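You operate a simulated robot arm through the tools that you are given. There is no shell and no other tool.

The job below is to be done with a simulated two-armed robot. You get a single attempt, and the scene is never put back.

## Task
Test the camera with the checked plate until the display says OK.
Fine: camera switch on, plate in the middle of the check mat, then lined up under the green aim lines, then the camera test button.
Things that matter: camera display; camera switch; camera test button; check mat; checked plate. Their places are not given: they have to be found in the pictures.

It is judged by the outcome, as a careful person would: the job done as asked, and still so three seconds after it is handed in. It fails if anything else is knocked over, pushed out of place, dropped, spilled or broken.

## Robot
Two 7-joint arms with fingered hands on one trunk that stands fixed in place. Base frame: the origin is at the foot of the trunk, x ahead of it, y to its left, z up; the work surface is at about z = 0.9. Readings come in m, rad, newtons and seconds.
The left shoulder is at [0.06, 0.177, 0.85], the right one opposite. With the tool pointing down near the work surface each hand reaches from about 0.44 to 0.96 m from the base axis, measured 20 degrees to its own side. Payload 4 kg a hand.
The tool frame of a hand sits at the grasp point between the pads (the TCP): z along the fingers, y along the line on which they close. The tips reach 0.037 m beyond it. The gripper opens to 0.124 m; its body begins 0.043 m behind the TCP. The gripper is a hand of 3 fingers: y runs from the thumb to the fingers, the wrist lies at [-0.015, -0.108, -0.202] in the tool frame, and closing takes about 1.5 s.
Orientation is told as [roll, pitch, yaw] about the base's x, y, z axes, in that order, counted from this pose: with the fingers straight down and the wrist toward the robot, the tool's x, y and z point along [0, 1, 0], [1, 0, 0] and [0, 0, -1] of the base frame.

## Interface
- The arms move only by the tool move_arm. It takes "left_moves", "right_moves" or both (then of equal length, played together; a hand with none holds still); each is a list of rows, each a list of 2 entries, a list of its own where there are three numbers: the shift along the base's x, y, z in m, then the turn, a rotation vector about the base's x, y, z in rad. In form: [[[dx, dy, dz], [rx, ry, rz]], ...]. A call has 1 to 20 rows; each row is the pose to reach, as a shift and turn from the pose commanded when the call began. "left_gripper" and "right_gripper" are, for a hand that has rows, the opening, from 0 (shut) to 1 (fully open), set as the call begins (left out, the last holds). Rows are played at 5 a second. More than 0.05 m and 0.15 rad between two rows, or a gripper value outside its range, and nothing of the call is played. A pose out of reach is approached as far as the arm can. The call stops where the force on the tool passes 90 N (or 10 N more than at its start, if that is more) or the arm is blocked; 0.2 s more then pass. The fingers move at their own pace (about 0.072 m/s each) and stop on an object; they squeeze with about 24 N. The grip force told is the motor's: it shows also when the fingers shut on nothing. Time passes only in rows, and 0.2 s behind the last, so rows that repeat a pose let the fingers close. The reply holds the time, the measured pose of the TCP, the force on the tool along the base axes, the opening and the grip force, in the units named above and with some noise, with the torque about the TCP (base axes, N m) and any sound that the robot's microphone picked up.
- Cameras (640 x 400 px; columns grow to the right, rows downward): "scene" is now at [0.0545, -0.027, 1.5105]; the picture's right is [-0.31, -0.95, 0.00], its down [-0.54, 0.18, -0.82] and it looks along [0.78, -0.26, -0.57] (base axes); focal length 327 px, centre (320, 200). "left" rides on the left gripper at [-0.064, -0.076, -0.136] in its tool frame; the picture's right is [-0.84, -0.26, 0.48], its down [0.48, -0.76, 0.43] and it looks along [0.25, 0.60, 0.76] (tool axes); focal length 256 px, centre (320, 200). "right" rides on the right gripper at [0.064, -0.076, -0.137] in its tool frame; the picture's right is [-0.84, 0.26, -0.48], its down [-0.48, -0.76, 0.43] and it looks along [-0.26, 0.60, 0.76] (tool axes); focal length 256 px, centre (320, 200).
- capture(camera): a new picture of that camera. The clock stands still meanwhile.
- move_column(by): slides the trunk up (or, below 0, down) by that many m; the arms and the scene camera ride with it, the base frame stays. It gives what a move gives, with no picture.
- curl_fingers(index, middle, thumb_bend, thumb_turn, hand): sets how far each is bent, from 0 (flat) to 1 (curled in); at 0.3 the hand is open as for a grip, at 0.7 the pads meet at the TCP. One left out holds its place. A second passes; each finger stops where it meets its share of the squeeze, and holds until it gets a number again. A gripper value or a shape takes the hand back. It gives what a move gives, with no picture; readings hold the bend of each and the force on the fingers (four entries, about 0 where the hand has none), thumb and palm. thumb_turn goes from beside the hand (0) to across from the fingers (1), as for a grip.
- set_grasp(shape, hand): the hand has 3 fingers and takes this shape, open, in about a second: jaw (thumb against the fingers, like two jaws); tri (thumb and two fingers); tip (a fingertip pinch); poke (one finger out to press); point (the index stretched); flat (the hand flat); cup (the hand cupped); fist (a fist). The gripper value then closes the fingers along that shape, each until it touches; the sizes above hold for jaw. It gives what a move gives, with no picture.
- pan_tilt(pan, tilt): turns the head with the scene camera to pan (to the left, within 1.501 rad either way) and tilt (down, from -0.506 to 1.204), counted from straight ahead of the robot. It gives what a move gives.
- probe_pixels(camera, pixels): for up to 12 pixels [column, row] of the newest picture of that camera ("zoom" is the newest enlarged one), the place [x, y, z] in the base frame of the surface seen there, good to about 0.003 m. The clock stands still meanwhile.
- close_up(camera, box): a new picture of the part [left, top, right, bottom] of that camera's present view, enlarged. The clock stands still meanwhile.
- hand_in(): hands the job in; it is judged then, once.

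Open the grippers and draw the arms clear of the work before you hand the job in, unless the task says otherwise.

The tools are called by a JSON object that holds its "method" and its "body". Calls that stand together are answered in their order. move_arm: Moves the arms, as the interface text tells. Its arguments: {"type":"object","properties":{"left_moves":{"type":"array"},"left_gripper":{"type":"number"},"right_moves":{"type":"array"},"right_gripper":{"type":"number"}},"required":[]} The other tools are called the same way: move_column (by) moves the trunk up or down; set_grasp (shape, hand) gives the hand a shape; curl_fingers (index, middle, thumb_bend, thumb_turn, hand) moves the fingers one by one; pan_tilt (pan, tilt) turns the head that bears the scene camera; capture (camera) takes a picture; probe_pixels (camera, pixels) gives the place of the surface under pixels of a picture; close_up (camera, box) takes an enlarged picture of a part of a camera's view; hand_in () hands the job in.

At the start:

```text
time_s: 0.0
left_ee_pos: [0.5857, 0.0718, 1.2819]
left_orientation: [-0.001, 0.0, 0.0]
left_contact_force: [0.2, 0.5, -0.1]
left_wrist_torque: [0.02, 0.03, 0.01]
left_gripper_width: 0.1237
left_grasp_force: 0.0
left_shape: jaw
left_bend: [0.3, 0.3, 0.3, 0.98]
left_finger forces: [0.1, 0.0, 0.0, 0.0, 0.0, 0.0]
right_ee_pos: [0.5877, -0.3941, 1.2857]
right_orientation: [0.0, -0.001, 0.001]
right_contact_force: [0.8, -0.9, -1.0]
right_wrist_torque: [-0.02, 0.03, -0.02]
right_gripper_width: 0.1237
right_grasp_force: 0.0
right_shape: jaw
right_bend: [0.3, 0.3, 0.3, 0.98]
right_finger forces: [0.0, 0.0, 0.0, 0.1, 0.1, 0.0]
trunk travel left (down, up): [-0.375, 0.215]
head pan, tilt (commanded): [-0.318, 0.611]
```

scene: 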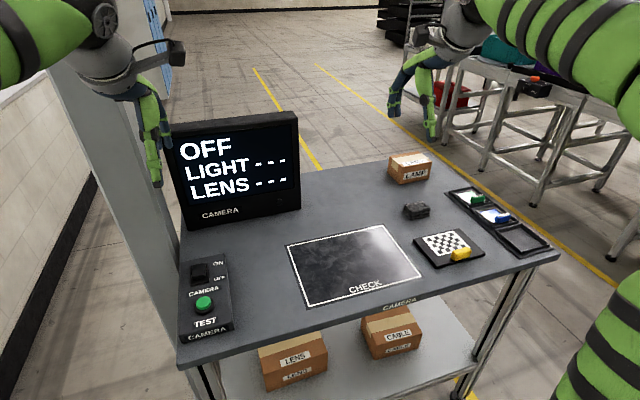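
right: 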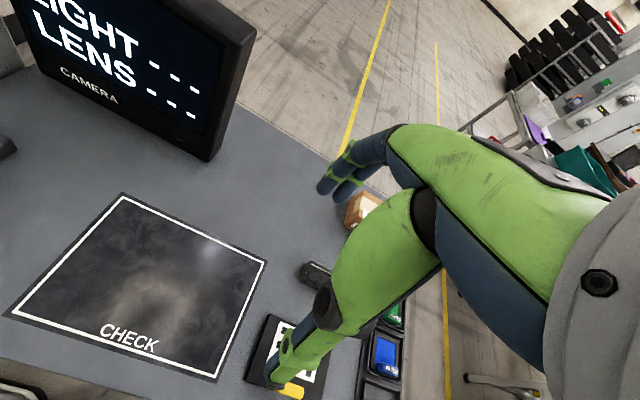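
left: 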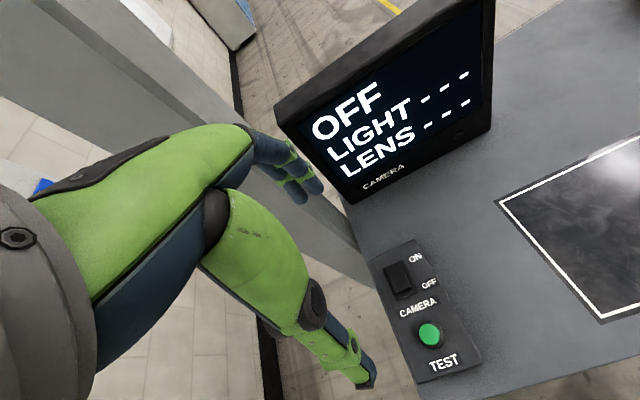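

The pictures show a display (about 235,165), switch panel (205,295), check mat (355,265) and checked plate with a yellow tab (450,245). I look closer at each before moving.

{"method": "close_up", "body": {"camera": "scene", "box": [160, 240, 260, 350]}}

{"method": "close_up", "body": {"camera": "scene", "box": [380, 140, 560, 290]}}

{"method": "probe_pixels", "body": {"camera": "scene", "pixels": [[199, 270], [204, 304], [289, 246], [382, 226], [420, 276], [312, 305], [355, 265], [415, 240], [460, 231], [484, 257], [438, 270], [460, 254]]}}

```text
3.64 times, centred on (210, 295) of scene
```

zoom: 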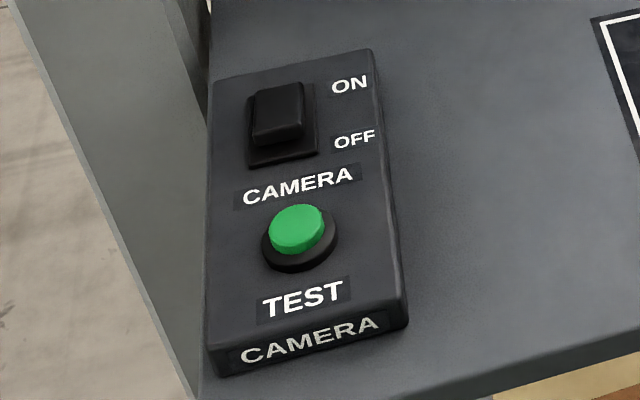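

```text
2.67 times, centred on (470, 215) of scene
```

zoom: 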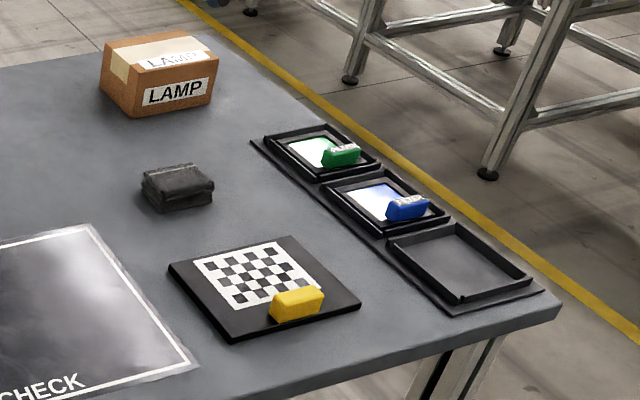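

```text
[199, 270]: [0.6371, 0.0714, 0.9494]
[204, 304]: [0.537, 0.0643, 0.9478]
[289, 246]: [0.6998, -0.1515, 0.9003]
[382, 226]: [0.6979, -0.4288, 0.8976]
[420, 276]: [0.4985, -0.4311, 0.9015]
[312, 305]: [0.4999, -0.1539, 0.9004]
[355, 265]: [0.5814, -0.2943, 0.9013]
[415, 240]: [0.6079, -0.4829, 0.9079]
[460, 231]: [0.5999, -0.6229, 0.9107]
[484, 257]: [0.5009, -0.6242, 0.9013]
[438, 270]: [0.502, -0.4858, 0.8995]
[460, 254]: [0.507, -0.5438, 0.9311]
```

The mat spans about x 0.50–0.70, y -0.15 to -0.43; the plate is centred near (0.553, -0.553), with a yellow tab at (460,254). I zoom further on the switch, the tab, and the rest of the surroundings.

{"method": "close_up", "body": {"camera": "left", "box": [370, 240, 490, 385]}}

{"method": "close_up", "body": {"camera": "scene", "box": [180, 255, 235, 290]}}

{"method": "probe_pixels", "body": {"camera": "zoom", "pixels": [[220, 120], [220, 200], [220, 240], [180, 150], [270, 150], [220, 160], [200, 300], [270, 300]]}}

{"method": "close_up", "body": {"camera": "scene", "box": [400, 190, 500, 280]}}

{"method": "probe_pixels", "body": {"camera": "zoom", "pixels": [[380, 415], [345, 425], [420, 400], [380, 440], [130, 130]]}}

```text
2.76 times, centred on (430, 312) of left
```

zoom: 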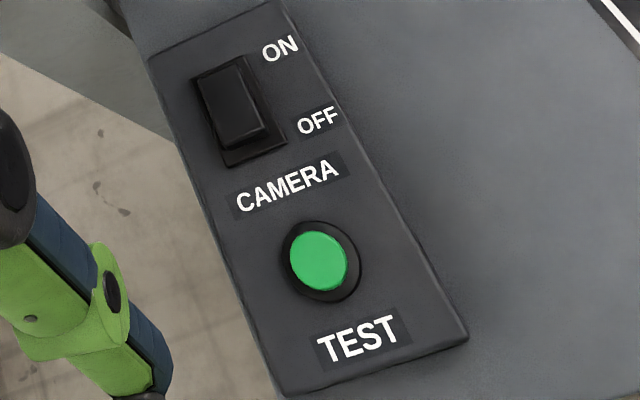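

```text
11.43 times, centred on (208, 272) of scene
```

zoom: 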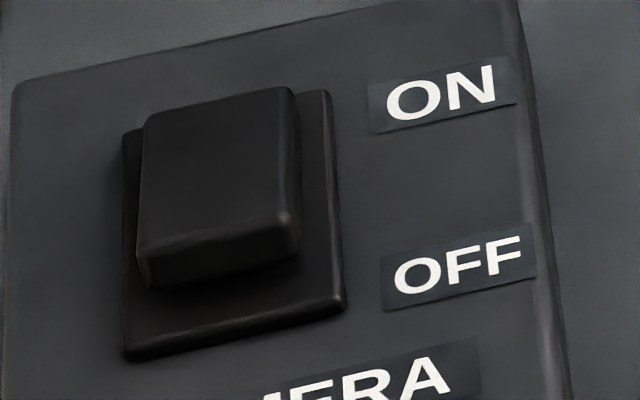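

```text
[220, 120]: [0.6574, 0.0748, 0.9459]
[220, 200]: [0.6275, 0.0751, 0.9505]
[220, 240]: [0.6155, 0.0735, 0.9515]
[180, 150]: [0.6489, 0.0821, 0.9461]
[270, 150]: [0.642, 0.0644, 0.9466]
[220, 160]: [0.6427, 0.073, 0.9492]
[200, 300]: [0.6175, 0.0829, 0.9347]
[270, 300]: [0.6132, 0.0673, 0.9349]
```

```text
4.44 times, centred on (450, 235) of scene
```

zoom: 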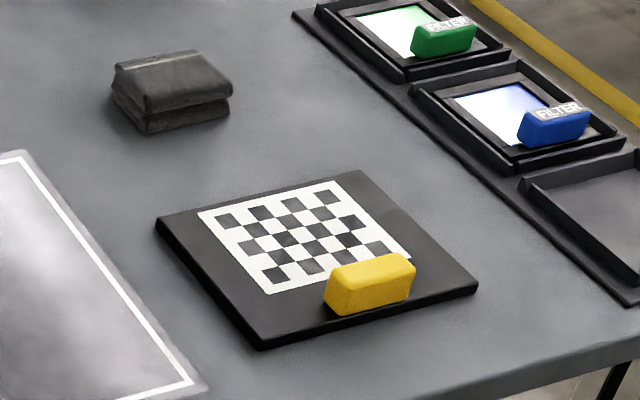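

```text
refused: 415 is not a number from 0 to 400
```

The tab is a raised yellow grip on the plate's near edge, and two labelled filters sit in trays. I probe the tab's extent and the plate's thickness.

{"method": "probe_pixels", "body": {"camera": "zoom", "pixels": [[335, 272], [405, 260], [370, 262], [330, 300], [370, 295], [408, 285], [370, 310], [160, 225], [360, 175], [475, 285], [262, 345], [170, 90]]}}

{"method": "close_up", "body": {"camera": "scene", "box": [435, 235, 495, 275]}}

{"method": "close_up", "body": {"camera": "scene", "box": [160, 100, 310, 240]}}

{"method": "close_up", "body": {"camera": "scene", "box": [270, 215, 430, 320]}}

```text
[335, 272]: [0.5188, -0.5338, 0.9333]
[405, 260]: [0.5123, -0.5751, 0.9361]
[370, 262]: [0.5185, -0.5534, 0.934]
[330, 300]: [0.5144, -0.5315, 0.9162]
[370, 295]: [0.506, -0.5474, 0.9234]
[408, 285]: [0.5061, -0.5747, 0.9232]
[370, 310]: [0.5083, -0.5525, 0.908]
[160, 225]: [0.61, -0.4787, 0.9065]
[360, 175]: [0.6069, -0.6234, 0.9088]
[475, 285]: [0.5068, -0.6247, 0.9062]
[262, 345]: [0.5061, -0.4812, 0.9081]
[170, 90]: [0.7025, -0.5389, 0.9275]
```

```text
10.00 times, centred on (465, 255) of scene
```

zoom: 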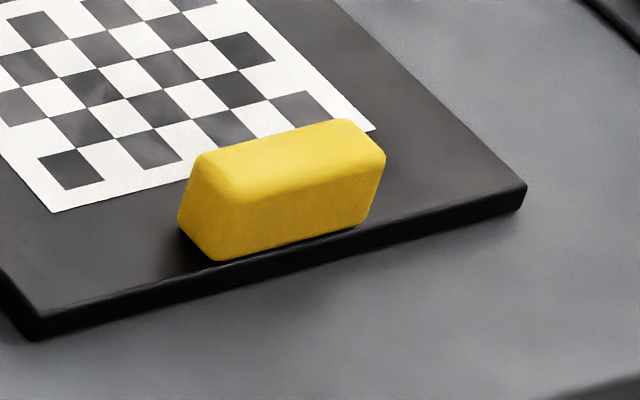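

```text
2.86 times, centred on (235, 170) of scene
```

zoom: 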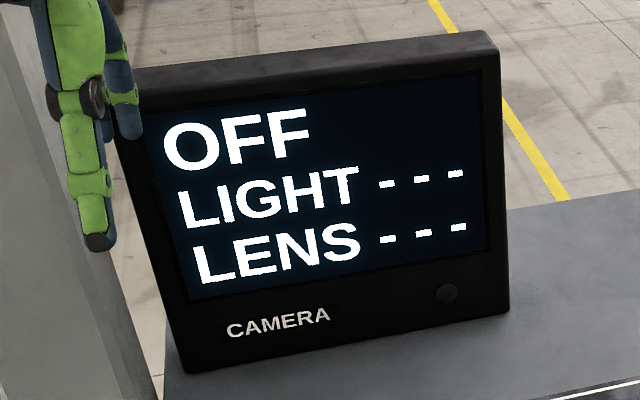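

```text
3.81 times, centred on (350, 268) of scene
```

zoom: 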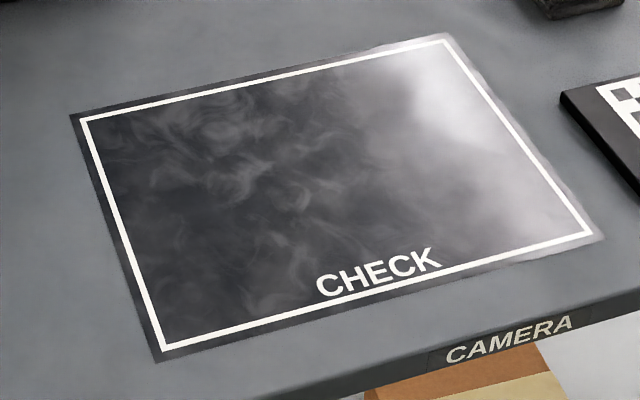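

The rocker's near (OFF) end probes higher (0.9515 at x 0.616) than its far (ON) end (0.946 at x 0.657), so I want a closer look. I set the left hand to poke and lower it a bit, back from the panel, to view the switch and the fingertip.

{"method": "set_grasp", "body": {"hand": "left", "shape": "poke"}}

{"method": "move_arm", "body": {"left_moves": [[[-0.02, 0.0, -0.04], [0, 0, 0]], [[-0.04, 0.0, -0.08], [0, 0, 0]], [[-0.06, 0.0, -0.12], [0, 0, 0]], [[-0.06, 0.0, -0.16], [0, 0, 0]], [[-0.06, 0.0, -0.16], [0, 0, 0]]]}}

{"method": "capture", "body": {"camera": "left"}}

{"method": "capture", "body": {"camera": "scene"}}

```text
time_s: 0.9
left_ee_pos: [0.5856, 0.0724, 1.2821]
left_orientation: [-0.004, 0.0, 0.0]
left_contact_force: [-0.3, -0.4, -0.8]
left_wrist_torque: [0.0, -0.02, 0.0]
left_gripper_width: 0.0001
left_grasp_force: 0.0
left_shape: poke
left_bend: [0.7, 0.7, 0.0, 1.0]
left_finger forces: [0.0, 0.0, 0.0, 0.0, 0.1, 0.0]
right_ee_pos: [0.5868, -0.3955, 1.2853]
right_orientation: [0.001, 0.0, 0.0]
right_contact_force: [0.0, 0.2, -0.3]
right_wrist_torque: [-0.01, 0.04, 0.0]
right_gripper_width: 0.1238
right_grasp_force: 0.0
right_shape: jaw
right_bend: [0.3, 0.3, 0.3, 0.98]
right_finger forces: [0.1, 0.0, 0.1, 0.0, 0.0, 0.0]
trunk travel left (down, up): [-0.375, 0.215]
head pan, tilt (commanded): [-0.318, 0.611]
```

```text
time_s: 2.1
left_ee_pos: [0.5264, 0.0718, 1.1218]
left_orientation: [-0.002, 0.0, 0.0]
left_contact_force: [-0.5, 0.4, 0.9]
left_wrist_torque: [0.01, 0.01, 0.02]
left_gripper_width: 0.0002
left_grasp_force: 0.0
left_shape: poke
left_bend: [0.7, 0.7, 0.0, 1.0]
left_finger forces: [0.1, 0.0, 0.0, 0.0, 0.0, 0.0]
right_ee_pos: [0.5881, -0.3951, 1.2858]
right_orientation: [-0.002, -0.001, 0.0]
right_contact_force: [-0.1, 0.6, -0.1]
right_wrist_torque: [-0.03, 0.0, -0.01]
right_gripper_width: 0.1239
right_grasp_force: 0.1
right_shape: jaw
right_bend: [0.3, 0.3, 0.3, 0.98]
right_finger forces: [0.0, 0.1, 0.0, 0.1, 0.0, 0.1]
trunk travel left (down, up): [-0.375, 0.215]
head pan, tilt (commanded): [-0.318, 0.611]
```

```text
taken
```

left: 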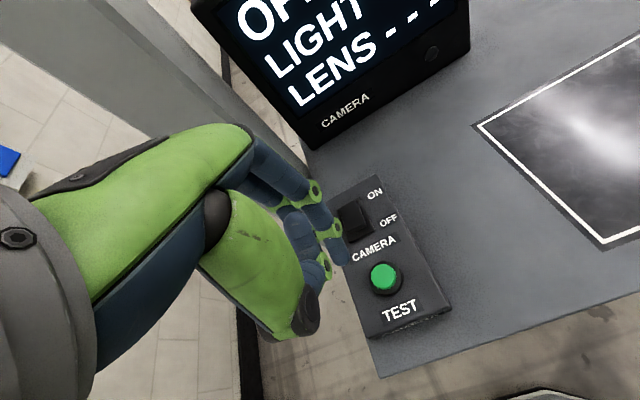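

```text
taken
```

scene: 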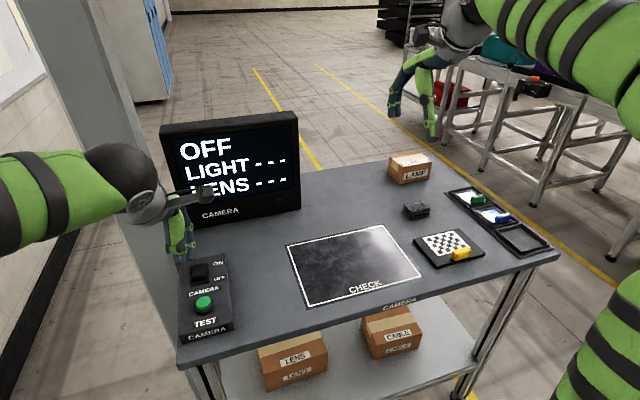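

The poke-shaped hand shows fingers near (325,240) in the left picture. I enlarge it to see which fingertip sticks out and probe its position.

{"method": "close_up", "body": {"camera": "left", "box": [200, 130, 420, 350]}}

{"method": "close_up", "body": {"camera": "scene", "box": [140, 180, 260, 300]}}

{"method": "probe_pixels", "body": {"camera": "left", "pixels": [[338, 252], [326, 270], [320, 235], [315, 195], [300, 320], [340, 262]]}}

```text
1.82 times, centred on (310, 240) of left
```

zoom: 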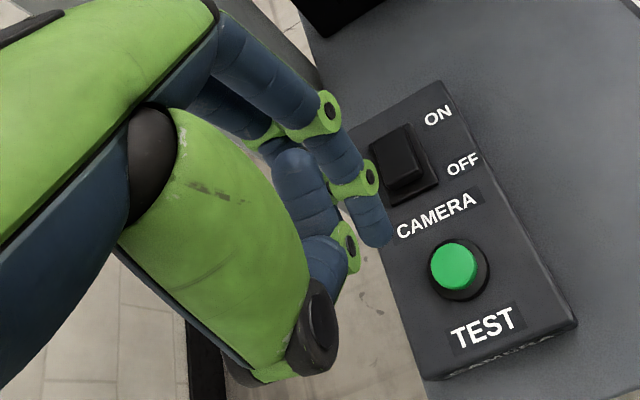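

```text
3.33 times, centred on (200, 240) of scene
```

zoom: 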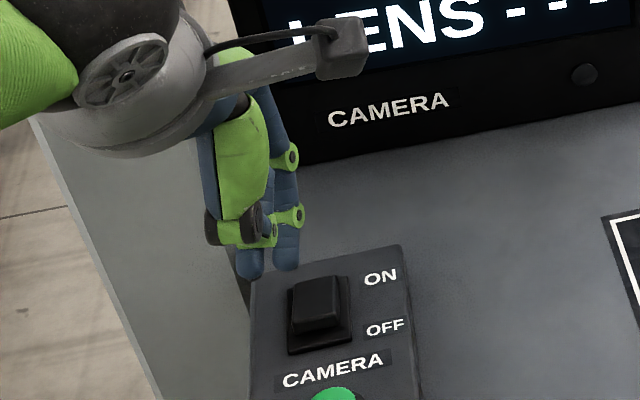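

```text
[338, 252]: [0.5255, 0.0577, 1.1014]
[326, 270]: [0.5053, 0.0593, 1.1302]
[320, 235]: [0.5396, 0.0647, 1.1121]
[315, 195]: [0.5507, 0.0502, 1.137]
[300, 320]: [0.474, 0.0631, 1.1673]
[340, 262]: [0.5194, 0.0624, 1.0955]
```

Poke leaves two fingertips side by side near (0.52, 0.06–0.085, 1.09), which is wide for the switch. I try the "point" shape to get a single tip.

{"method": "set_grasp", "body": {"hand": "left", "shape": "point"}}

{"method": "close_up", "body": {"camera": "left", "box": [200, 130, 420, 350]}}

{"method": "close_up", "body": {"camera": "scene", "box": [140, 180, 260, 300]}}

```text
time_s: 3.0
left_ee_pos: [0.526, 0.0709, 1.1218]
left_orientation: [-0.001, 0.001, -0.002]
left_contact_force: [-0.1, 0.8, 0.0]
left_wrist_torque: [0.01, -0.02, -0.02]
left_gripper_width: 0.1181
left_grasp_force: 0.0
left_shape: point
left_bend: [0.32, 1.0, 1.0, 0.89]
left_finger forces: [0.0, 0.0, 0.0, 0.0, 0.0, 0.0]
right_ee_pos: [0.5891, -0.3943, 1.2856]
right_orientation: [-0.001, 0.001, 0.003]
right_contact_force: [-0.3, 0.9, 0.0]
right_wrist_torque: [-0.05, -0.04, 0.01]
right_gripper_width: 0.1237
right_grasp_force: 0.1
right_shape: jaw
right_bend: [0.3, 0.3, 0.3, 0.98]
right_finger forces: [0.1, 0.0, 0.0, 0.0, 0.0, 0.0]
trunk travel left (down, up): [-0.375, 0.215]
head pan, tilt (commanded): [-0.318, 0.611]
```

```text
1.82 times, centred on (310, 240) of left
```

zoom: 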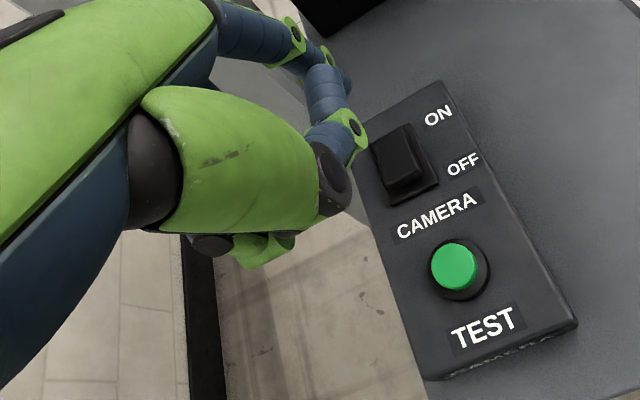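

```text
3.33 times, centred on (200, 240) of scene
```

zoom: 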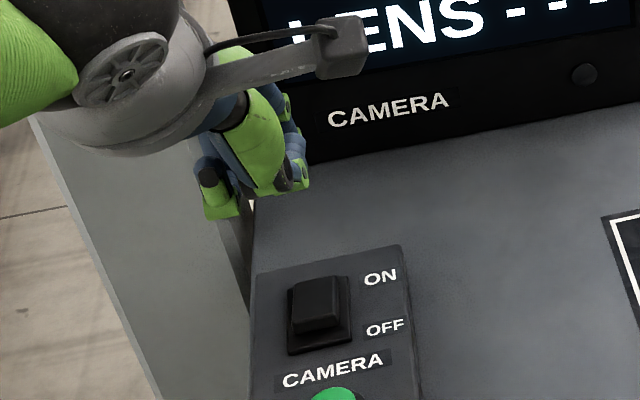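

The index was still unfolding at 0.32 bend. I set the fingers individually: index partly bent so it points down, others curled away.

{"method": "curl_fingers", "body": {"hand": "left", "index": 0.5, "middle": 1.0, "thumb_bend": 1.0}}

{"method": "capture", "body": {"camera": "left"}}

{"method": "close_up", "body": {"camera": "scene", "box": [140, 180, 260, 300]}}

```text
time_s: 4.0
left_ee_pos: [0.5254, 0.0722, 1.1219]
left_orientation: [-0.002, 0.0, 0.0]
left_contact_force: [0.4, 0.2, 0.6]
left_wrist_torque: [0.03, 0.02, 0.01]
left_gripper_width: 0.0183
left_grasp_force: 0.1
left_shape: fingers
left_bend: [0.46, 1.0, 0.99, 0.88]
left_finger forces: [0.1, 0.0, 0.0, 0.1, 0.1, 0.1]
right_ee_pos: [0.5881, -0.3954, 1.2869]
right_orientation: [0.0, 0.0, -0.001]
right_contact_force: [0.9, 0.1, -0.2]
right_wrist_torque: [-0.01, -0.01, 0.03]
right_gripper_width: 0.1238
right_grasp_force: 0.1
right_shape: jaw
right_bend: [0.3, 0.3, 0.3, 0.98]
right_finger forces: [0.1, 0.1, 0.1, 0.0, 0.1, 0.0]
trunk travel left (down, up): [-0.375, 0.215]
head pan, tilt (commanded): [-0.318, 0.611]
```

```text
taken
```

left: 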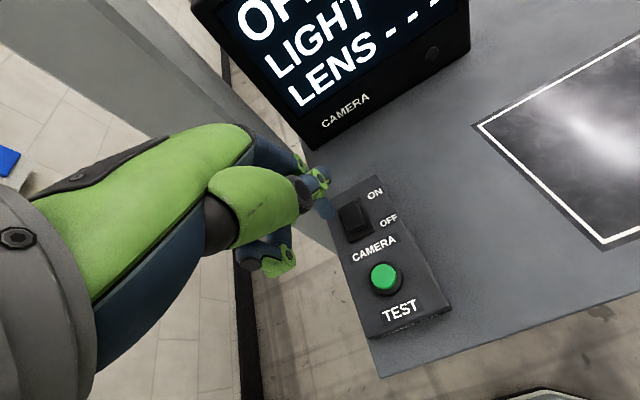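

```text
3.33 times, centred on (200, 240) of scene
```

zoom: 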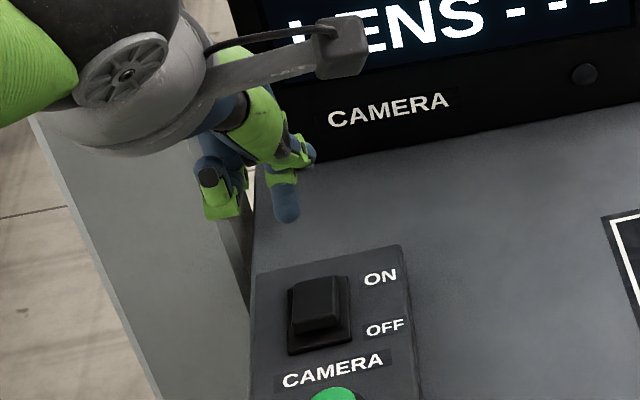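

Now a single index fingertip sticks out at (285,212) of the zoom. I probe its position.

{"method": "probe_pixels", "body": {"camera": "zoom", "pixels": [[285, 215], [285, 200], [285, 185], [278, 205], [295, 205], [225, 210], [285, 219]]}}

{"method": "close_up", "body": {"camera": "left", "box": [280, 140, 420, 240]}}

{"method": "probe_pixels", "body": {"camera": "left", "pixels": [[326, 205], [326, 212], [320, 203], [330, 208]]}}

```text
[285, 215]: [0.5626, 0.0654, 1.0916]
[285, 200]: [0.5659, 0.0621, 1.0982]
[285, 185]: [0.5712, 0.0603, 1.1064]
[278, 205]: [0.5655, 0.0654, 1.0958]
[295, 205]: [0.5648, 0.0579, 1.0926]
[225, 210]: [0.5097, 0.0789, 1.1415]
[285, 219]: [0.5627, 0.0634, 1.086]
```

```text
4.00 times, centred on (350, 190) of left
```

zoom: 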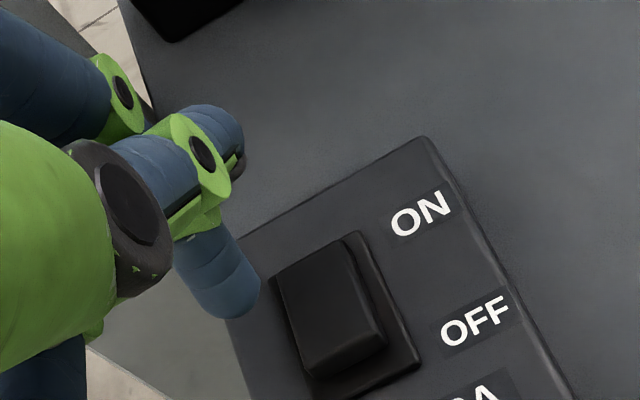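

```text
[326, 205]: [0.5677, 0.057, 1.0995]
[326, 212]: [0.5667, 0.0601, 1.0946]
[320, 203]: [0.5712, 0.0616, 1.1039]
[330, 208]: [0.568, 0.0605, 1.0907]
```

The fingertip sits near (0.568, 0.061, 1.084), about (+0.043, -0.011, -0.038) from the TCP. I probe the rocker's top along its length to settle which end is raised.

{"method": "probe_pixels", "body": {"camera": "zoom", "pixels": [[313, 262], [320, 280], [328, 300], [336, 320], [344, 340], [350, 352], [356, 366], [290, 280], [345, 245], [320, 370], [380, 335], [400, 365]]}}

{"method": "close_up", "body": {"camera": "scene", "box": [185, 258, 225, 284]}}

{"method": "probe_pixels", "body": {"camera": "zoom", "pixels": [[230, 80], [230, 110], [230, 140], [230, 170], [230, 200], [230, 230], [230, 250], [230, 270], [230, 320], [230, 345]]}}

```text
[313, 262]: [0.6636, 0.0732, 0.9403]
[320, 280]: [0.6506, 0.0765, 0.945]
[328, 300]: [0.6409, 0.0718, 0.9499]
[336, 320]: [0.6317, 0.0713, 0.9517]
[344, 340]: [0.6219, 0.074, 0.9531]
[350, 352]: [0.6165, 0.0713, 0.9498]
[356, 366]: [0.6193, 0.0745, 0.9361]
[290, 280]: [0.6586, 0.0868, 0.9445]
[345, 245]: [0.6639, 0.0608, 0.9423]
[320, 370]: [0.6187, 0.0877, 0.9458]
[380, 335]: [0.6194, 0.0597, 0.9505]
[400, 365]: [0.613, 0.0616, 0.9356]
```

```text
15.38 times, centred on (205, 271) of scene
```

zoom: 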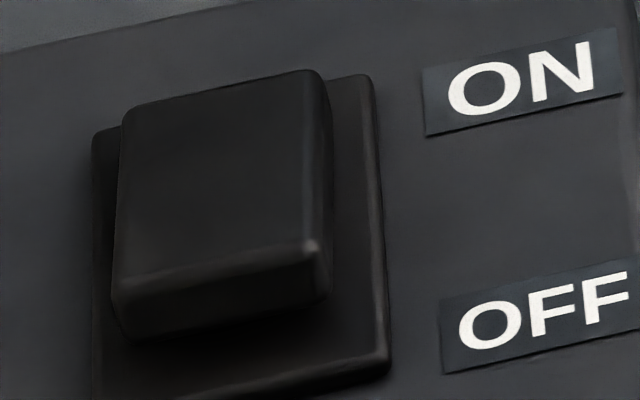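

```text
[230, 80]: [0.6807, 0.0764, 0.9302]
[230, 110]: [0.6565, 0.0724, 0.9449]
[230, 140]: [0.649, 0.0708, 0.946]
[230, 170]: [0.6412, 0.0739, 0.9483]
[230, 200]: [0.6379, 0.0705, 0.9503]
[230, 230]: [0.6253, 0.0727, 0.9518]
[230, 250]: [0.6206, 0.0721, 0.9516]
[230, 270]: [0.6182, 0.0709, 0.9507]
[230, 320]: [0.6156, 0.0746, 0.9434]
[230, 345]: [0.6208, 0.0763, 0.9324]
```

The rocker's high end is at x≈0.618 (OFF side), so pressing that end is what moves it. I bring the fingertip above (0.621, 0.073) at about 3 cm height and check.

{"method": "move_arm", "body": {"left_moves": [[[0.02, 0.005, -0.02], [0, 0, 0]], [[0.04, 0.01, -0.045], [0, 0, 0]], [[0.053, 0.012, -0.075], [0, 0, 0]], [[0.053, 0.012, -0.1], [0, 0, 0]], [[0.053, 0.012, -0.1], [0, 0, 0]]]}}

{"method": "capture", "body": {"camera": "left"}}

{"method": "close_up", "body": {"camera": "scene", "box": [160, 220, 260, 320]}}

```text
time_s: 5.2
left_ee_pos: [0.5779, 0.0837, 1.0218]
left_orientation: [-0.002, 0.001, 0.0]
left_contact_force: [0.3, -0.1, 0.2]
left_wrist_torque: [-0.08, -0.03, -0.03]
left_gripper_width: 0.0182
left_grasp_force: 0.1
left_shape: fingers
left_bend: [0.46, 1.0, 0.99, 0.88]
left_finger forces: [0.0, 0.0, 0.0, 0.0, 0.1, 0.0]
right_ee_pos: [0.5878, -0.3946, 1.285]
right_orientation: [0.001, -0.002, -0.001]
right_contact_force: [0.4, 0.4, 0.6]
right_wrist_torque: [0.03, 0.01, -0.03]
right_gripper_width: 0.1235
right_grasp_force: 0.0
right_shape: jaw
right_bend: [0.3, 0.3, 0.3, 0.98]
right_finger forces: [0.0, 0.0, 0.0, 0.1, 0.0, 0.1]
trunk travel left (down, up): [-0.375, 0.215]
head pan, tilt (commanded): [-0.318, 0.611]
```

```text
taken
```

left: 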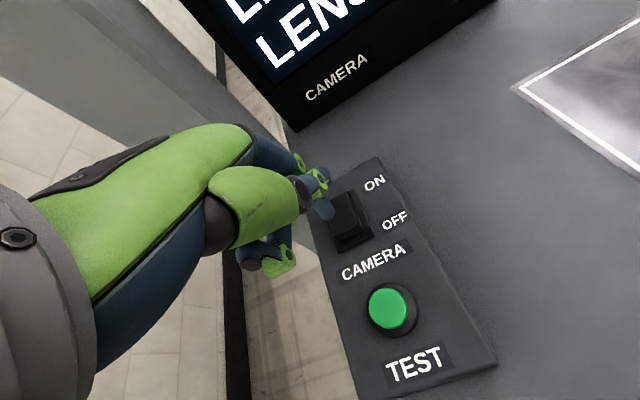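

```text
4.00 times, centred on (210, 270) of scene
```

zoom: 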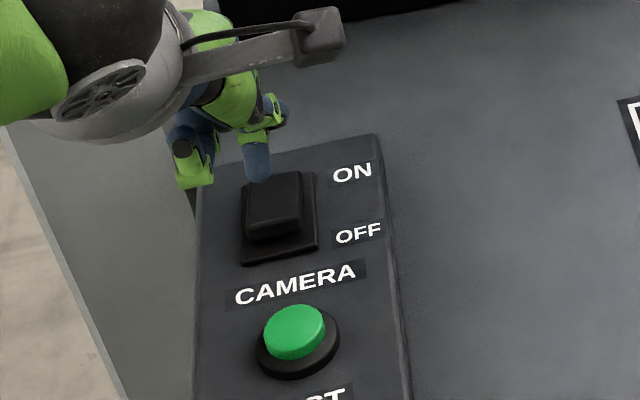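

{"method": "probe_pixels", "body": {"camera": "zoom", "pixels": [[258, 178], [257, 172], [250, 172], [266, 172], [257, 160], [275, 185], [275, 225], [195, 180]]}}

```text
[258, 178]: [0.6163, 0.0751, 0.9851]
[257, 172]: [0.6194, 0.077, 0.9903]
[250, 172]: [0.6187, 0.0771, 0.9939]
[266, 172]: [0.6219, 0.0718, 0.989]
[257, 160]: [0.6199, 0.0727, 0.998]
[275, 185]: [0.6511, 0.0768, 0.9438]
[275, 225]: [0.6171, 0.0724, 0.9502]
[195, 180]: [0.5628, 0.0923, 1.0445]
```

The fingertip is at about (0.622, 0.075, 0.983), 3 cm above the raised rocker end. I lower it in small steps to press.

{"method": "move_arm", "body": {"left_moves": [[[-0.002, -0.002, -0.015], [0, 0, 0]], [[-0.002, -0.002, -0.025], [0, 0, 0]], [[-0.002, -0.002, -0.032], [0, 0, 0]], [[-0.002, -0.002, -0.037], [0, 0, 0]], [[-0.002, -0.002, -0.04], [0, 0, 0]], [[-0.002, -0.002, -0.04], [0, 0, 0]]]}}

{"method": "close_up", "body": {"camera": "scene", "box": [160, 220, 260, 320]}}

{"method": "capture", "body": {"camera": "scene"}}

```text
time_s: 6.6
left_ee_pos: [0.5762, 0.0809, 0.9855]
left_orientation: [-0.003, -0.007, 0.0]
left_contact_force: [0.2, 2.3, 24.7]
left_wrist_torque: [-0.12, -1.2, 0.12]
left_gripper_width: 0.0182
left_grasp_force: 12.3
left_shape: fingers
left_bend: [0.45, 1.0, 0.99, 0.88]
left_finger forces: [24.7, 0.0, 0.0, 0.0, 0.1, 0.0]
right_ee_pos: [0.587, -0.3958, 1.2872]
right_orientation: [0.001, -0.002, -0.001]
right_contact_force: [-0.2, 0.2, 0.0]
right_wrist_torque: [0.05, 0.02, 0.0]
right_gripper_width: 0.1237
right_grasp_force: 0.0
right_shape: jaw
right_bend: [0.3, 0.3, 0.3, 0.98]
right_finger forces: [0.0, 0.1, 0.0, 0.1, 0.0, 0.0]
trunk travel left (down, up): [-0.375, 0.215]
head pan, tilt (commanded): [-0.318, 0.611]
```

```text
4.00 times, centred on (210, 270) of scene
```

zoom: 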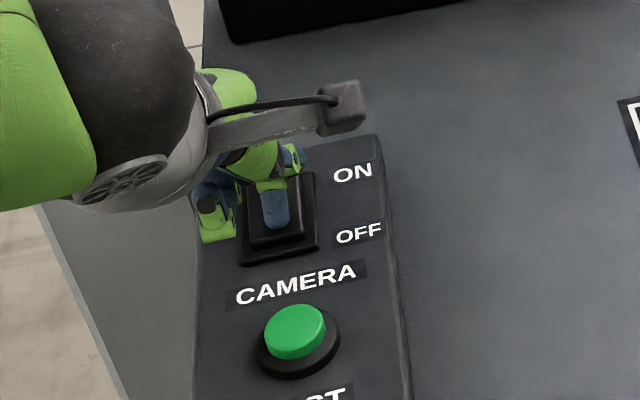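

```text
taken
```

scene: 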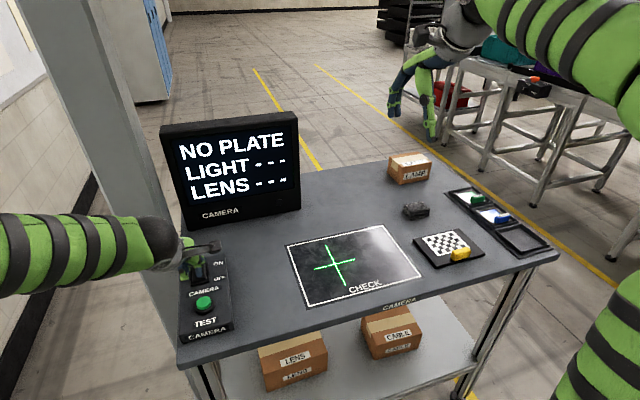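

The display now reads "NO PLATE" and a green cross has appeared on the mat at about (336,265), so the camera is on. I lift the left hand straight up and clear.

{"method": "move_arm", "body": {"left_moves": [[[0, 0, 0.03], [0, 0, 0]], [[0, 0, 0.07], [0, 0, 0]], [[-0.02, 0.02, 0.11], [0, 0, 0]], [[-0.04, 0.05, 0.15], [0, 0, 0]], [[-0.06, 0.08, 0.19], [0, 0, 0]], [[-0.08, 0.11, 0.2], [0, 0, 0]]]}}

{"method": "capture", "body": {"camera": "scene"}}

{"method": "close_up", "body": {"camera": "scene", "box": [270, 215, 430, 320]}}

```text
refused: row 4 steps farther than a row can; nothing moved
```

```text
taken
```

scene: 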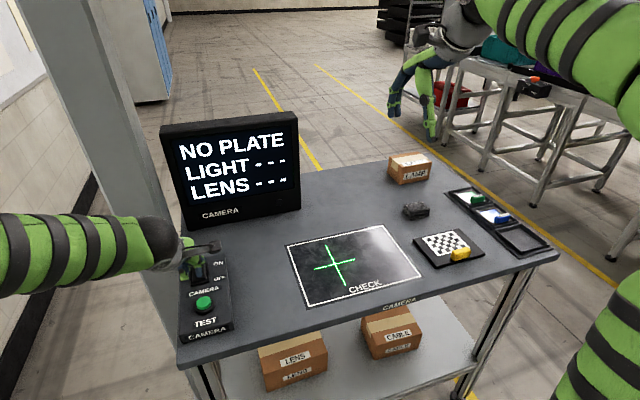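

```text
3.81 times, centred on (350, 268) of scene
```

zoom: 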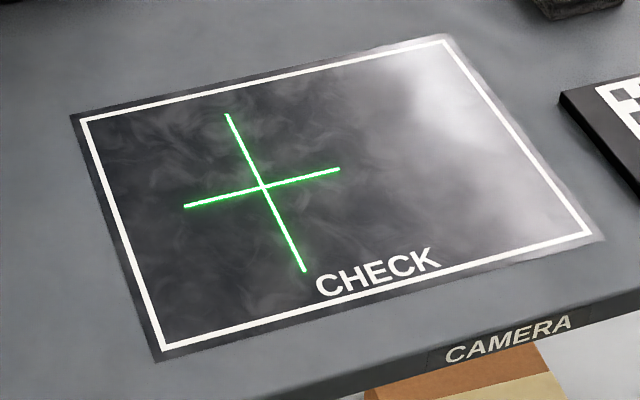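

The refused move had one row too large. I probe the green cross ends in this close-up (centre about (264,186)) and retry the lift with smaller steps.

{"method": "probe_pixels", "body": {"camera": "zoom", "pixels": [[264, 186], [227, 115], [304, 271], [185, 206], [339, 169], [83, 121], [443, 41], [590, 232], [164, 347]]}}

{"method": "move_arm", "body": {"left_moves": [[[0, 0, 0.03], [0, 0, 0]], [[0, 0, 0.07], [0, 0, 0]], [[-0.01, 0.01, 0.11], [0, 0, 0]], [[-0.02, 0.03, 0.15], [0, 0, 0]], [[-0.04, 0.05, 0.18], [0, 0, 0]], [[-0.06, 0.07, 0.21], [0, 0, 0]], [[-0.06, 0.07, 0.21], [0, 0, 0]]]}}

{"method": "capture", "body": {"camera": "scene"}}

```text
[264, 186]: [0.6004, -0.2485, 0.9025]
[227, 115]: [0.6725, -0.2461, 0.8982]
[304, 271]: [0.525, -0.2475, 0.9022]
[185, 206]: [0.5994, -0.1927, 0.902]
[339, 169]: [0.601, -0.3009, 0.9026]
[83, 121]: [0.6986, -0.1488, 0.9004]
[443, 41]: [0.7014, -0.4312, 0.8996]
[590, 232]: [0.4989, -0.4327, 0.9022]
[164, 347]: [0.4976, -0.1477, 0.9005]
```

```text
time_s: 8.2
left_ee_pos: [0.5145, 0.1517, 1.1931]
left_orientation: [-0.002, -0.001, -0.004]
left_contact_force: [-0.3, -0.1, 0.2]
left_wrist_torque: [0.04, -0.02, 0.02]
left_gripper_width: 0.0183
left_grasp_force: 0.1
left_shape: fingers
left_bend: [0.46, 1.0, 0.99, 0.88]
left_finger forces: [0.0, 0.0, 0.0, 0.0, 0.0, 0.0]
right_ee_pos: [0.5884, -0.3949, 1.2861]
right_orientation: [0.0, -0.001, -0.001]
right_contact_force: [1.1, -0.1, -0.6]
right_wrist_torque: [-0.01, 0.0, 0.03]
right_gripper_width: 0.1239
right_grasp_force: 0.1
right_shape: jaw
right_bend: [0.3, 0.3, 0.3, 0.98]
right_finger forces: [0.1, 0.1, 0.0, 0.0, 0.0, 0.0]
trunk travel left (down, up): [-0.375, 0.215]
head pan, tilt (commanded): [-0.318, 0.611]
```

```text
taken
```

scene: 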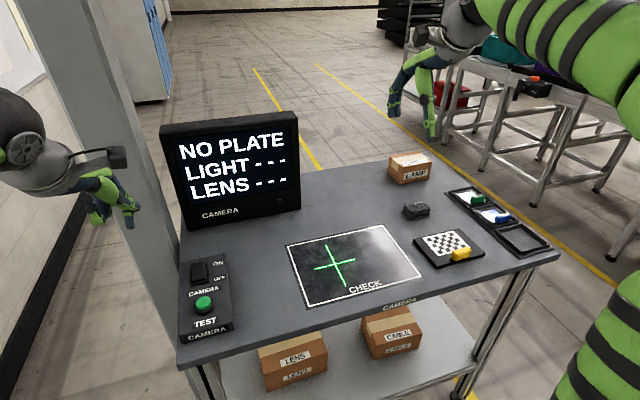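

The mat centre is about (0.599, -0.290), while the cross centre is about (0.600, -0.248), with its arms along x and y. I look closely at the plate's pattern and its layout on the plate.

{"method": "close_up", "body": {"camera": "scene", "box": [408, 222, 492, 275]}}

{"method": "close_up", "body": {"camera": "scene", "box": [440, 180, 560, 260]}}

{"method": "close_up", "body": {"camera": "scene", "box": [160, 110, 310, 240]}}

```text
7.55 times, centred on (450, 248) of scene
```

zoom: 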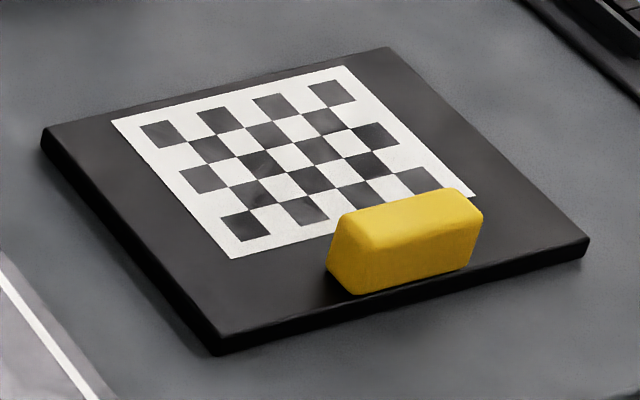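

```text
5.00 times, centred on (500, 220) of scene
```

zoom: 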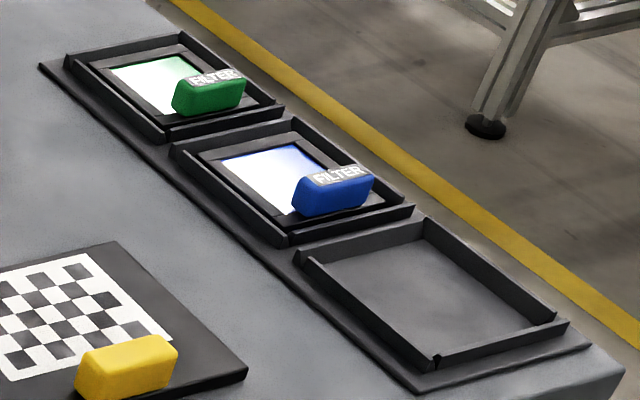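

```text
3.08 times, centred on (235, 175) of scene
```

zoom: 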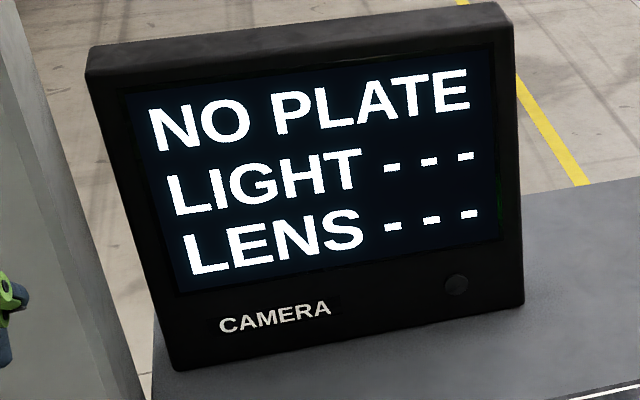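

The display reads NO PLATE with LIGHT/LENS unset. I re-take the plate close-up and probe pattern and plate corners to know the plate's centre and the pattern's centre.

{"method": "close_up", "body": {"camera": "scene", "box": [408, 222, 492, 275]}}

{"method": "probe_pixels", "body": {"camera": "zoom", "pixels": [[114, 121], [345, 68], [471, 194], [233, 256], [45, 137], [387, 50], [584, 240], [216, 335], [345, 220], [450, 195], [400, 215], [400, 255]]}}

```text
7.55 times, centred on (450, 248) of scene
```

zoom: 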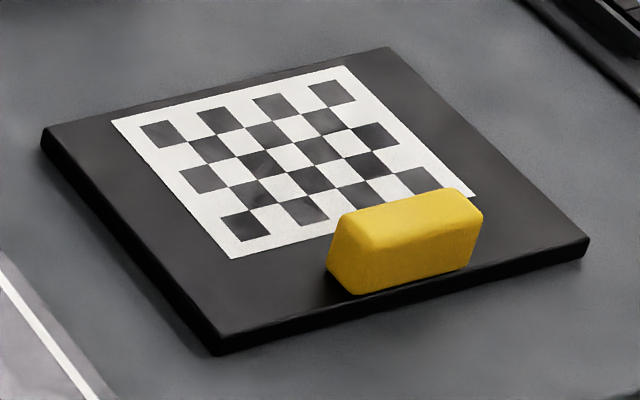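

```text
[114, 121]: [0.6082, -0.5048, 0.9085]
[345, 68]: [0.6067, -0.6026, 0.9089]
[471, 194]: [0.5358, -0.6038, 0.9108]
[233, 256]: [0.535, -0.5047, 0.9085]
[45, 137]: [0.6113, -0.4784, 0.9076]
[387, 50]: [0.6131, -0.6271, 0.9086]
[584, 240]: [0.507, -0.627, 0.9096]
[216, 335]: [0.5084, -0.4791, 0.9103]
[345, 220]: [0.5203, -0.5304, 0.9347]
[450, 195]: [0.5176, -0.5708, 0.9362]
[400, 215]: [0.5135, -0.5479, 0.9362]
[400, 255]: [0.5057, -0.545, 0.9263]
```

Plate spans x 0.507–0.612, y -0.479 to -0.627 (centre ≈(0.560,-0.553)), pattern centre ≈(0.571,-0.554), tab centre ≈(0.513,-0.552) with top z≈0.936. I bring the open right hand above the tab.

{"method": "move_arm", "body": {"right_moves": [[[-0.01, -0.02, -0.03], [0, 0, 0]], [[-0.02, -0.04, -0.06], [0, 0, 0]], [[-0.03, -0.06, -0.09], [0, 0, 0]], [[-0.04, -0.08, -0.12], [0, 0, 0]], [[-0.05, -0.1, -0.15], [0, 0, 0]], [[-0.06, -0.12, -0.18], [0, 0, 0]], [[-0.07, -0.14, -0.21], [0, 0, 0]], [[-0.075, -0.157, -0.24], [0, 0, 0]], [[-0.075, -0.157, -0.25], [0, 0, 0]], [[-0.075, -0.157, -0.25], [0, 0, 0]]], "right_gripper": 1.0}}

{"method": "capture", "body": {"camera": "right"}}

{"method": "capture", "body": {"camera": "scene"}}

```text
time_s: 10.4
left_ee_pos: [0.517, 0.1515, 1.1935]
left_orientation: [0.0, -0.001, -0.002]
left_contact_force: [-0.5, -0.1, -0.1]
left_wrist_torque: [-0.02, -0.01, 0.0]
left_gripper_width: 0.0188
left_grasp_force: 0.0
left_shape: fingers
left_bend: [0.46, 1.0, 0.99, 0.88]
left_finger forces: [0.1, 0.0, 0.0, 0.1, 0.0, 0.0]
right_ee_pos: [0.5124, -0.551, 1.0359]
right_orientation: [0.002, 0.001, 0.0]
right_contact_force: [1.0, -0.1, 0.3]
right_wrist_torque: [0.0, 0.02, -0.02]
right_gripper_width: 0.1236
right_grasp_force: 0.2
right_shape: jaw
right_bend: [0.3, 0.3, 0.3, 0.98]
right_finger forces: [0.0, 0.0, 0.1, 0.1, 0.0, 0.1]
trunk travel left (down, up): [-0.375, 0.215]
head pan, tilt (commanded): [-0.318, 0.611]
```

```text
taken
```

right: 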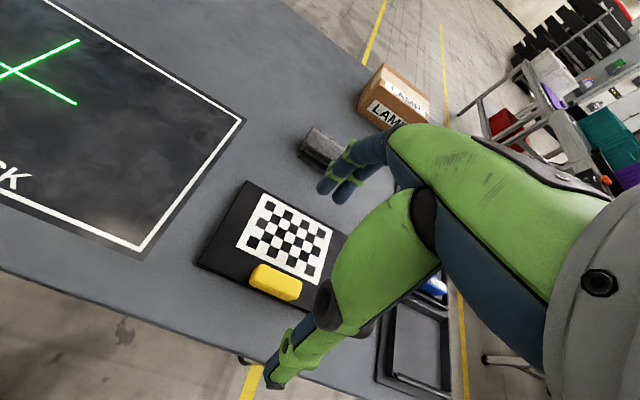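

```text
taken
```

scene: 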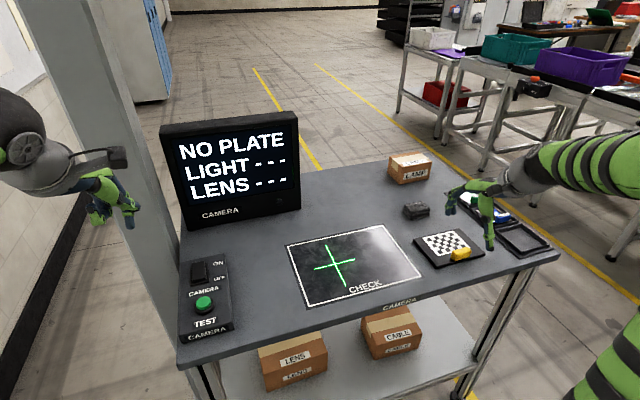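

The open hand is over the tab, with thumb tip at about (490,247) and fingertips at (450,210) in the scene view. I probe them for the height of the tips before going down.

{"method": "close_up", "body": {"camera": "scene", "box": [420, 160, 540, 280]}}

{"method": "probe_pixels", "body": {"camera": "scene", "pixels": [[490, 247], [490, 243], [489, 236], [449, 211], [451, 205], [477, 213], [460, 252]]}}

```text
3.33 times, centred on (480, 220) of scene
```

zoom: 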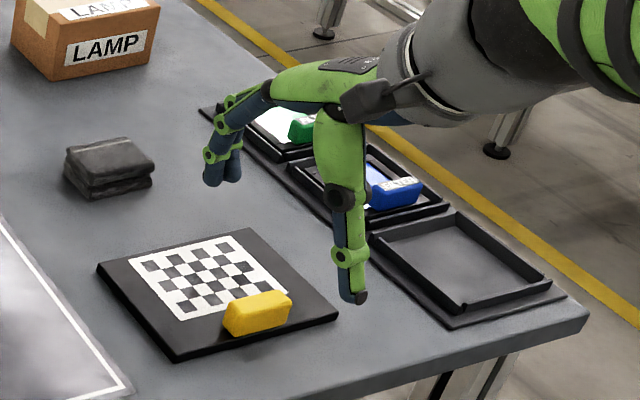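

```text
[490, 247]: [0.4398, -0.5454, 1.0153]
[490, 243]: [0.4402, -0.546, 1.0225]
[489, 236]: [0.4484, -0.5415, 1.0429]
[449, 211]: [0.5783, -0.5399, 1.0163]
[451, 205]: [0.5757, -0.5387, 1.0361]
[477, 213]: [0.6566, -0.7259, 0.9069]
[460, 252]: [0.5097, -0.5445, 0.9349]
```

Tips are about 0.025 m below the TCP now and reach 0.037 m when closed, so I take the TCP to z≈0.952 to leave about 5 mm above the plate. I descend straight down with the hand open.

{"method": "move_arm", "body": {"right_moves": [[[0.0, -0.001, -0.03], [0, 0, 0]], [[0.0, -0.001, -0.06], [0, 0, 0]], [[0.0, -0.001, -0.075], [0, 0, 0]], [[0.0, -0.001, -0.084], [0, 0, 0]], [[0.0, -0.001, -0.084], [0, 0, 0]]], "right_gripper": 1.0}}

{"method": "capture", "body": {"camera": "right"}}

{"method": "close_up", "body": {"camera": "scene", "box": [400, 180, 520, 290]}}

```text
time_s: 11.6
left_ee_pos: [0.517, 0.1527, 1.1935]
left_orientation: [-0.003, -0.001, -0.002]
left_contact_force: [0.0, -0.2, 0.3]
left_wrist_torque: [0.06, 0.01, -0.02]
left_gripper_width: 0.0185
left_grasp_force: 0.0
left_shape: fingers
left_bend: [0.46, 1.0, 0.99, 0.88]
left_finger forces: [0.0, 0.0, 0.1, 0.0, 0.0, 0.1]
right_ee_pos: [0.5125, -0.5524, 0.9522]
right_orientation: [-0.003, -0.001, -0.001]
right_contact_force: [0.0, 0.2, 0.3]
right_wrist_torque: [0.0, 0.01, 0.0]
right_gripper_width: 0.1239
right_grasp_force: 0.2
right_shape: jaw
right_bend: [0.3, 0.3, 0.3, 0.98]
right_finger forces: [0.1, 0.0, 0.0, 0.0, 0.0, 0.0]
trunk travel left (down, up): [-0.375, 0.215]
head pan, tilt (commanded): [-0.318, 0.611]
```

```text
taken
```

right: 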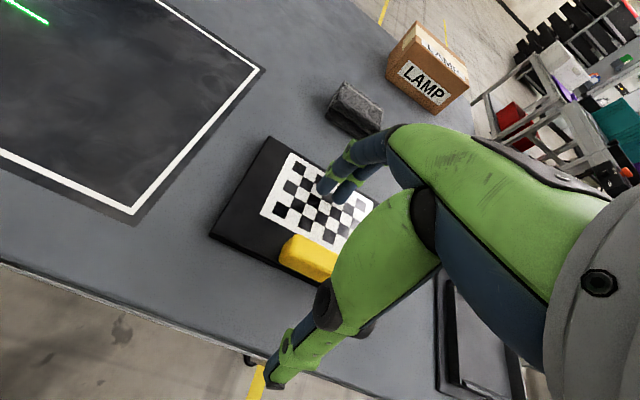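

```text
3.64 times, centred on (460, 235) of scene
```

zoom: 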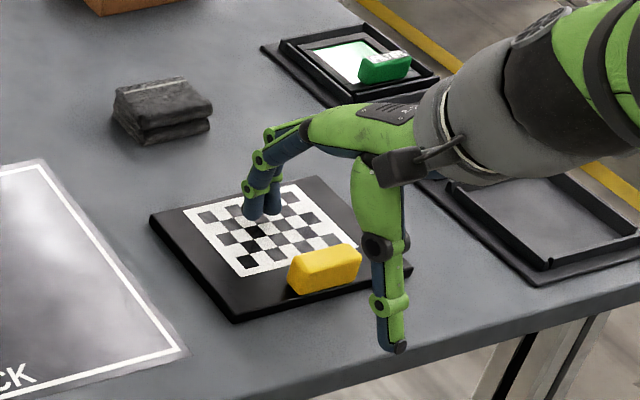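

The fingers straddle the tab with the tips clear of the plate. I close the right hand on the tab, holding the pose for 2 s.

{"method": "move_arm", "body": {"right_moves": [[[0, 0, 0], [0, 0, 0]], [[0, 0, 0], [0, 0, 0]], [[0, 0, 0], [0, 0, 0]], [[0, 0, 0], [0, 0, 0]], [[0, 0, 0], [0, 0, 0]], [[0, 0, 0], [0, 0, 0]], [[0, 0, 0], [0, 0, 0]], [[0, 0, 0], [0, 0, 0]], [[0, 0, 0], [0, 0, 0]], [[0, 0, 0], [0, 0, 0]]], "right_gripper": 0.0}}

{"method": "capture", "body": {"camera": "right"}}

{"method": "close_up", "body": {"camera": "scene", "box": [400, 180, 520, 290]}}

```text
time_s: 13.8
left_ee_pos: [0.5156, 0.1518, 1.1933]
left_orientation: [-0.001, 0.001, 0.001]
left_contact_force: [0.0, 0.2, -0.6]
left_wrist_torque: [-0.01, -0.04, -0.02]
left_gripper_width: 0.0184
left_grasp_force: 0.1
left_shape: fingers
left_bend: [0.46, 1.0, 0.99, 0.88]
left_finger forces: [0.1, 0.0, 0.0, 0.0, 0.0, 0.1]
right_ee_pos: [0.5129, -0.5515, 0.9536]
right_orientation: [0.0, 0.0, -0.001]
right_contact_force: [-2.2, 0.1, 2.0]
right_wrist_torque: [-0.06, -0.23, -0.01]
right_gripper_width: 0.021
right_grasp_force: 24.1
right_shape: jaw
right_bend: [0.61, 0.63, 0.64, 1.0]
right_finger forces: [14.9, 8.3, 0.0, 0.0, 24.9, 0.1]
trunk travel left (down, up): [-0.375, 0.215]
head pan, tilt (commanded): [-0.318, 0.611]
```

```text
taken
```

right: 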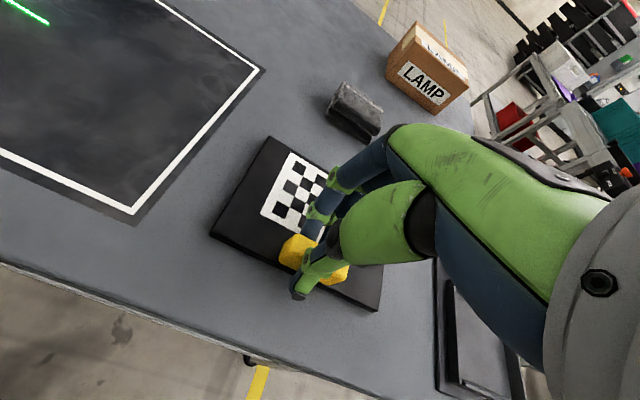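

```text
3.64 times, centred on (460, 235) of scene
```

zoom: 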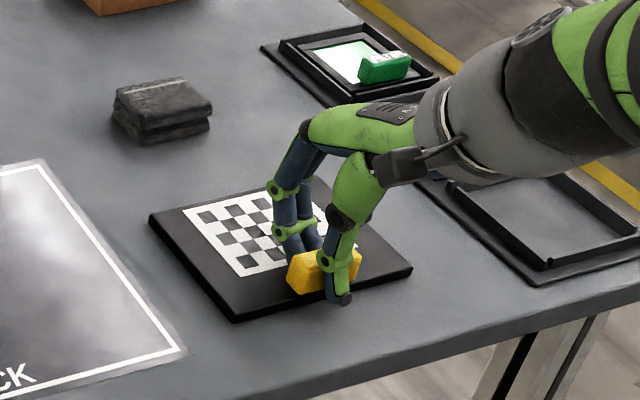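

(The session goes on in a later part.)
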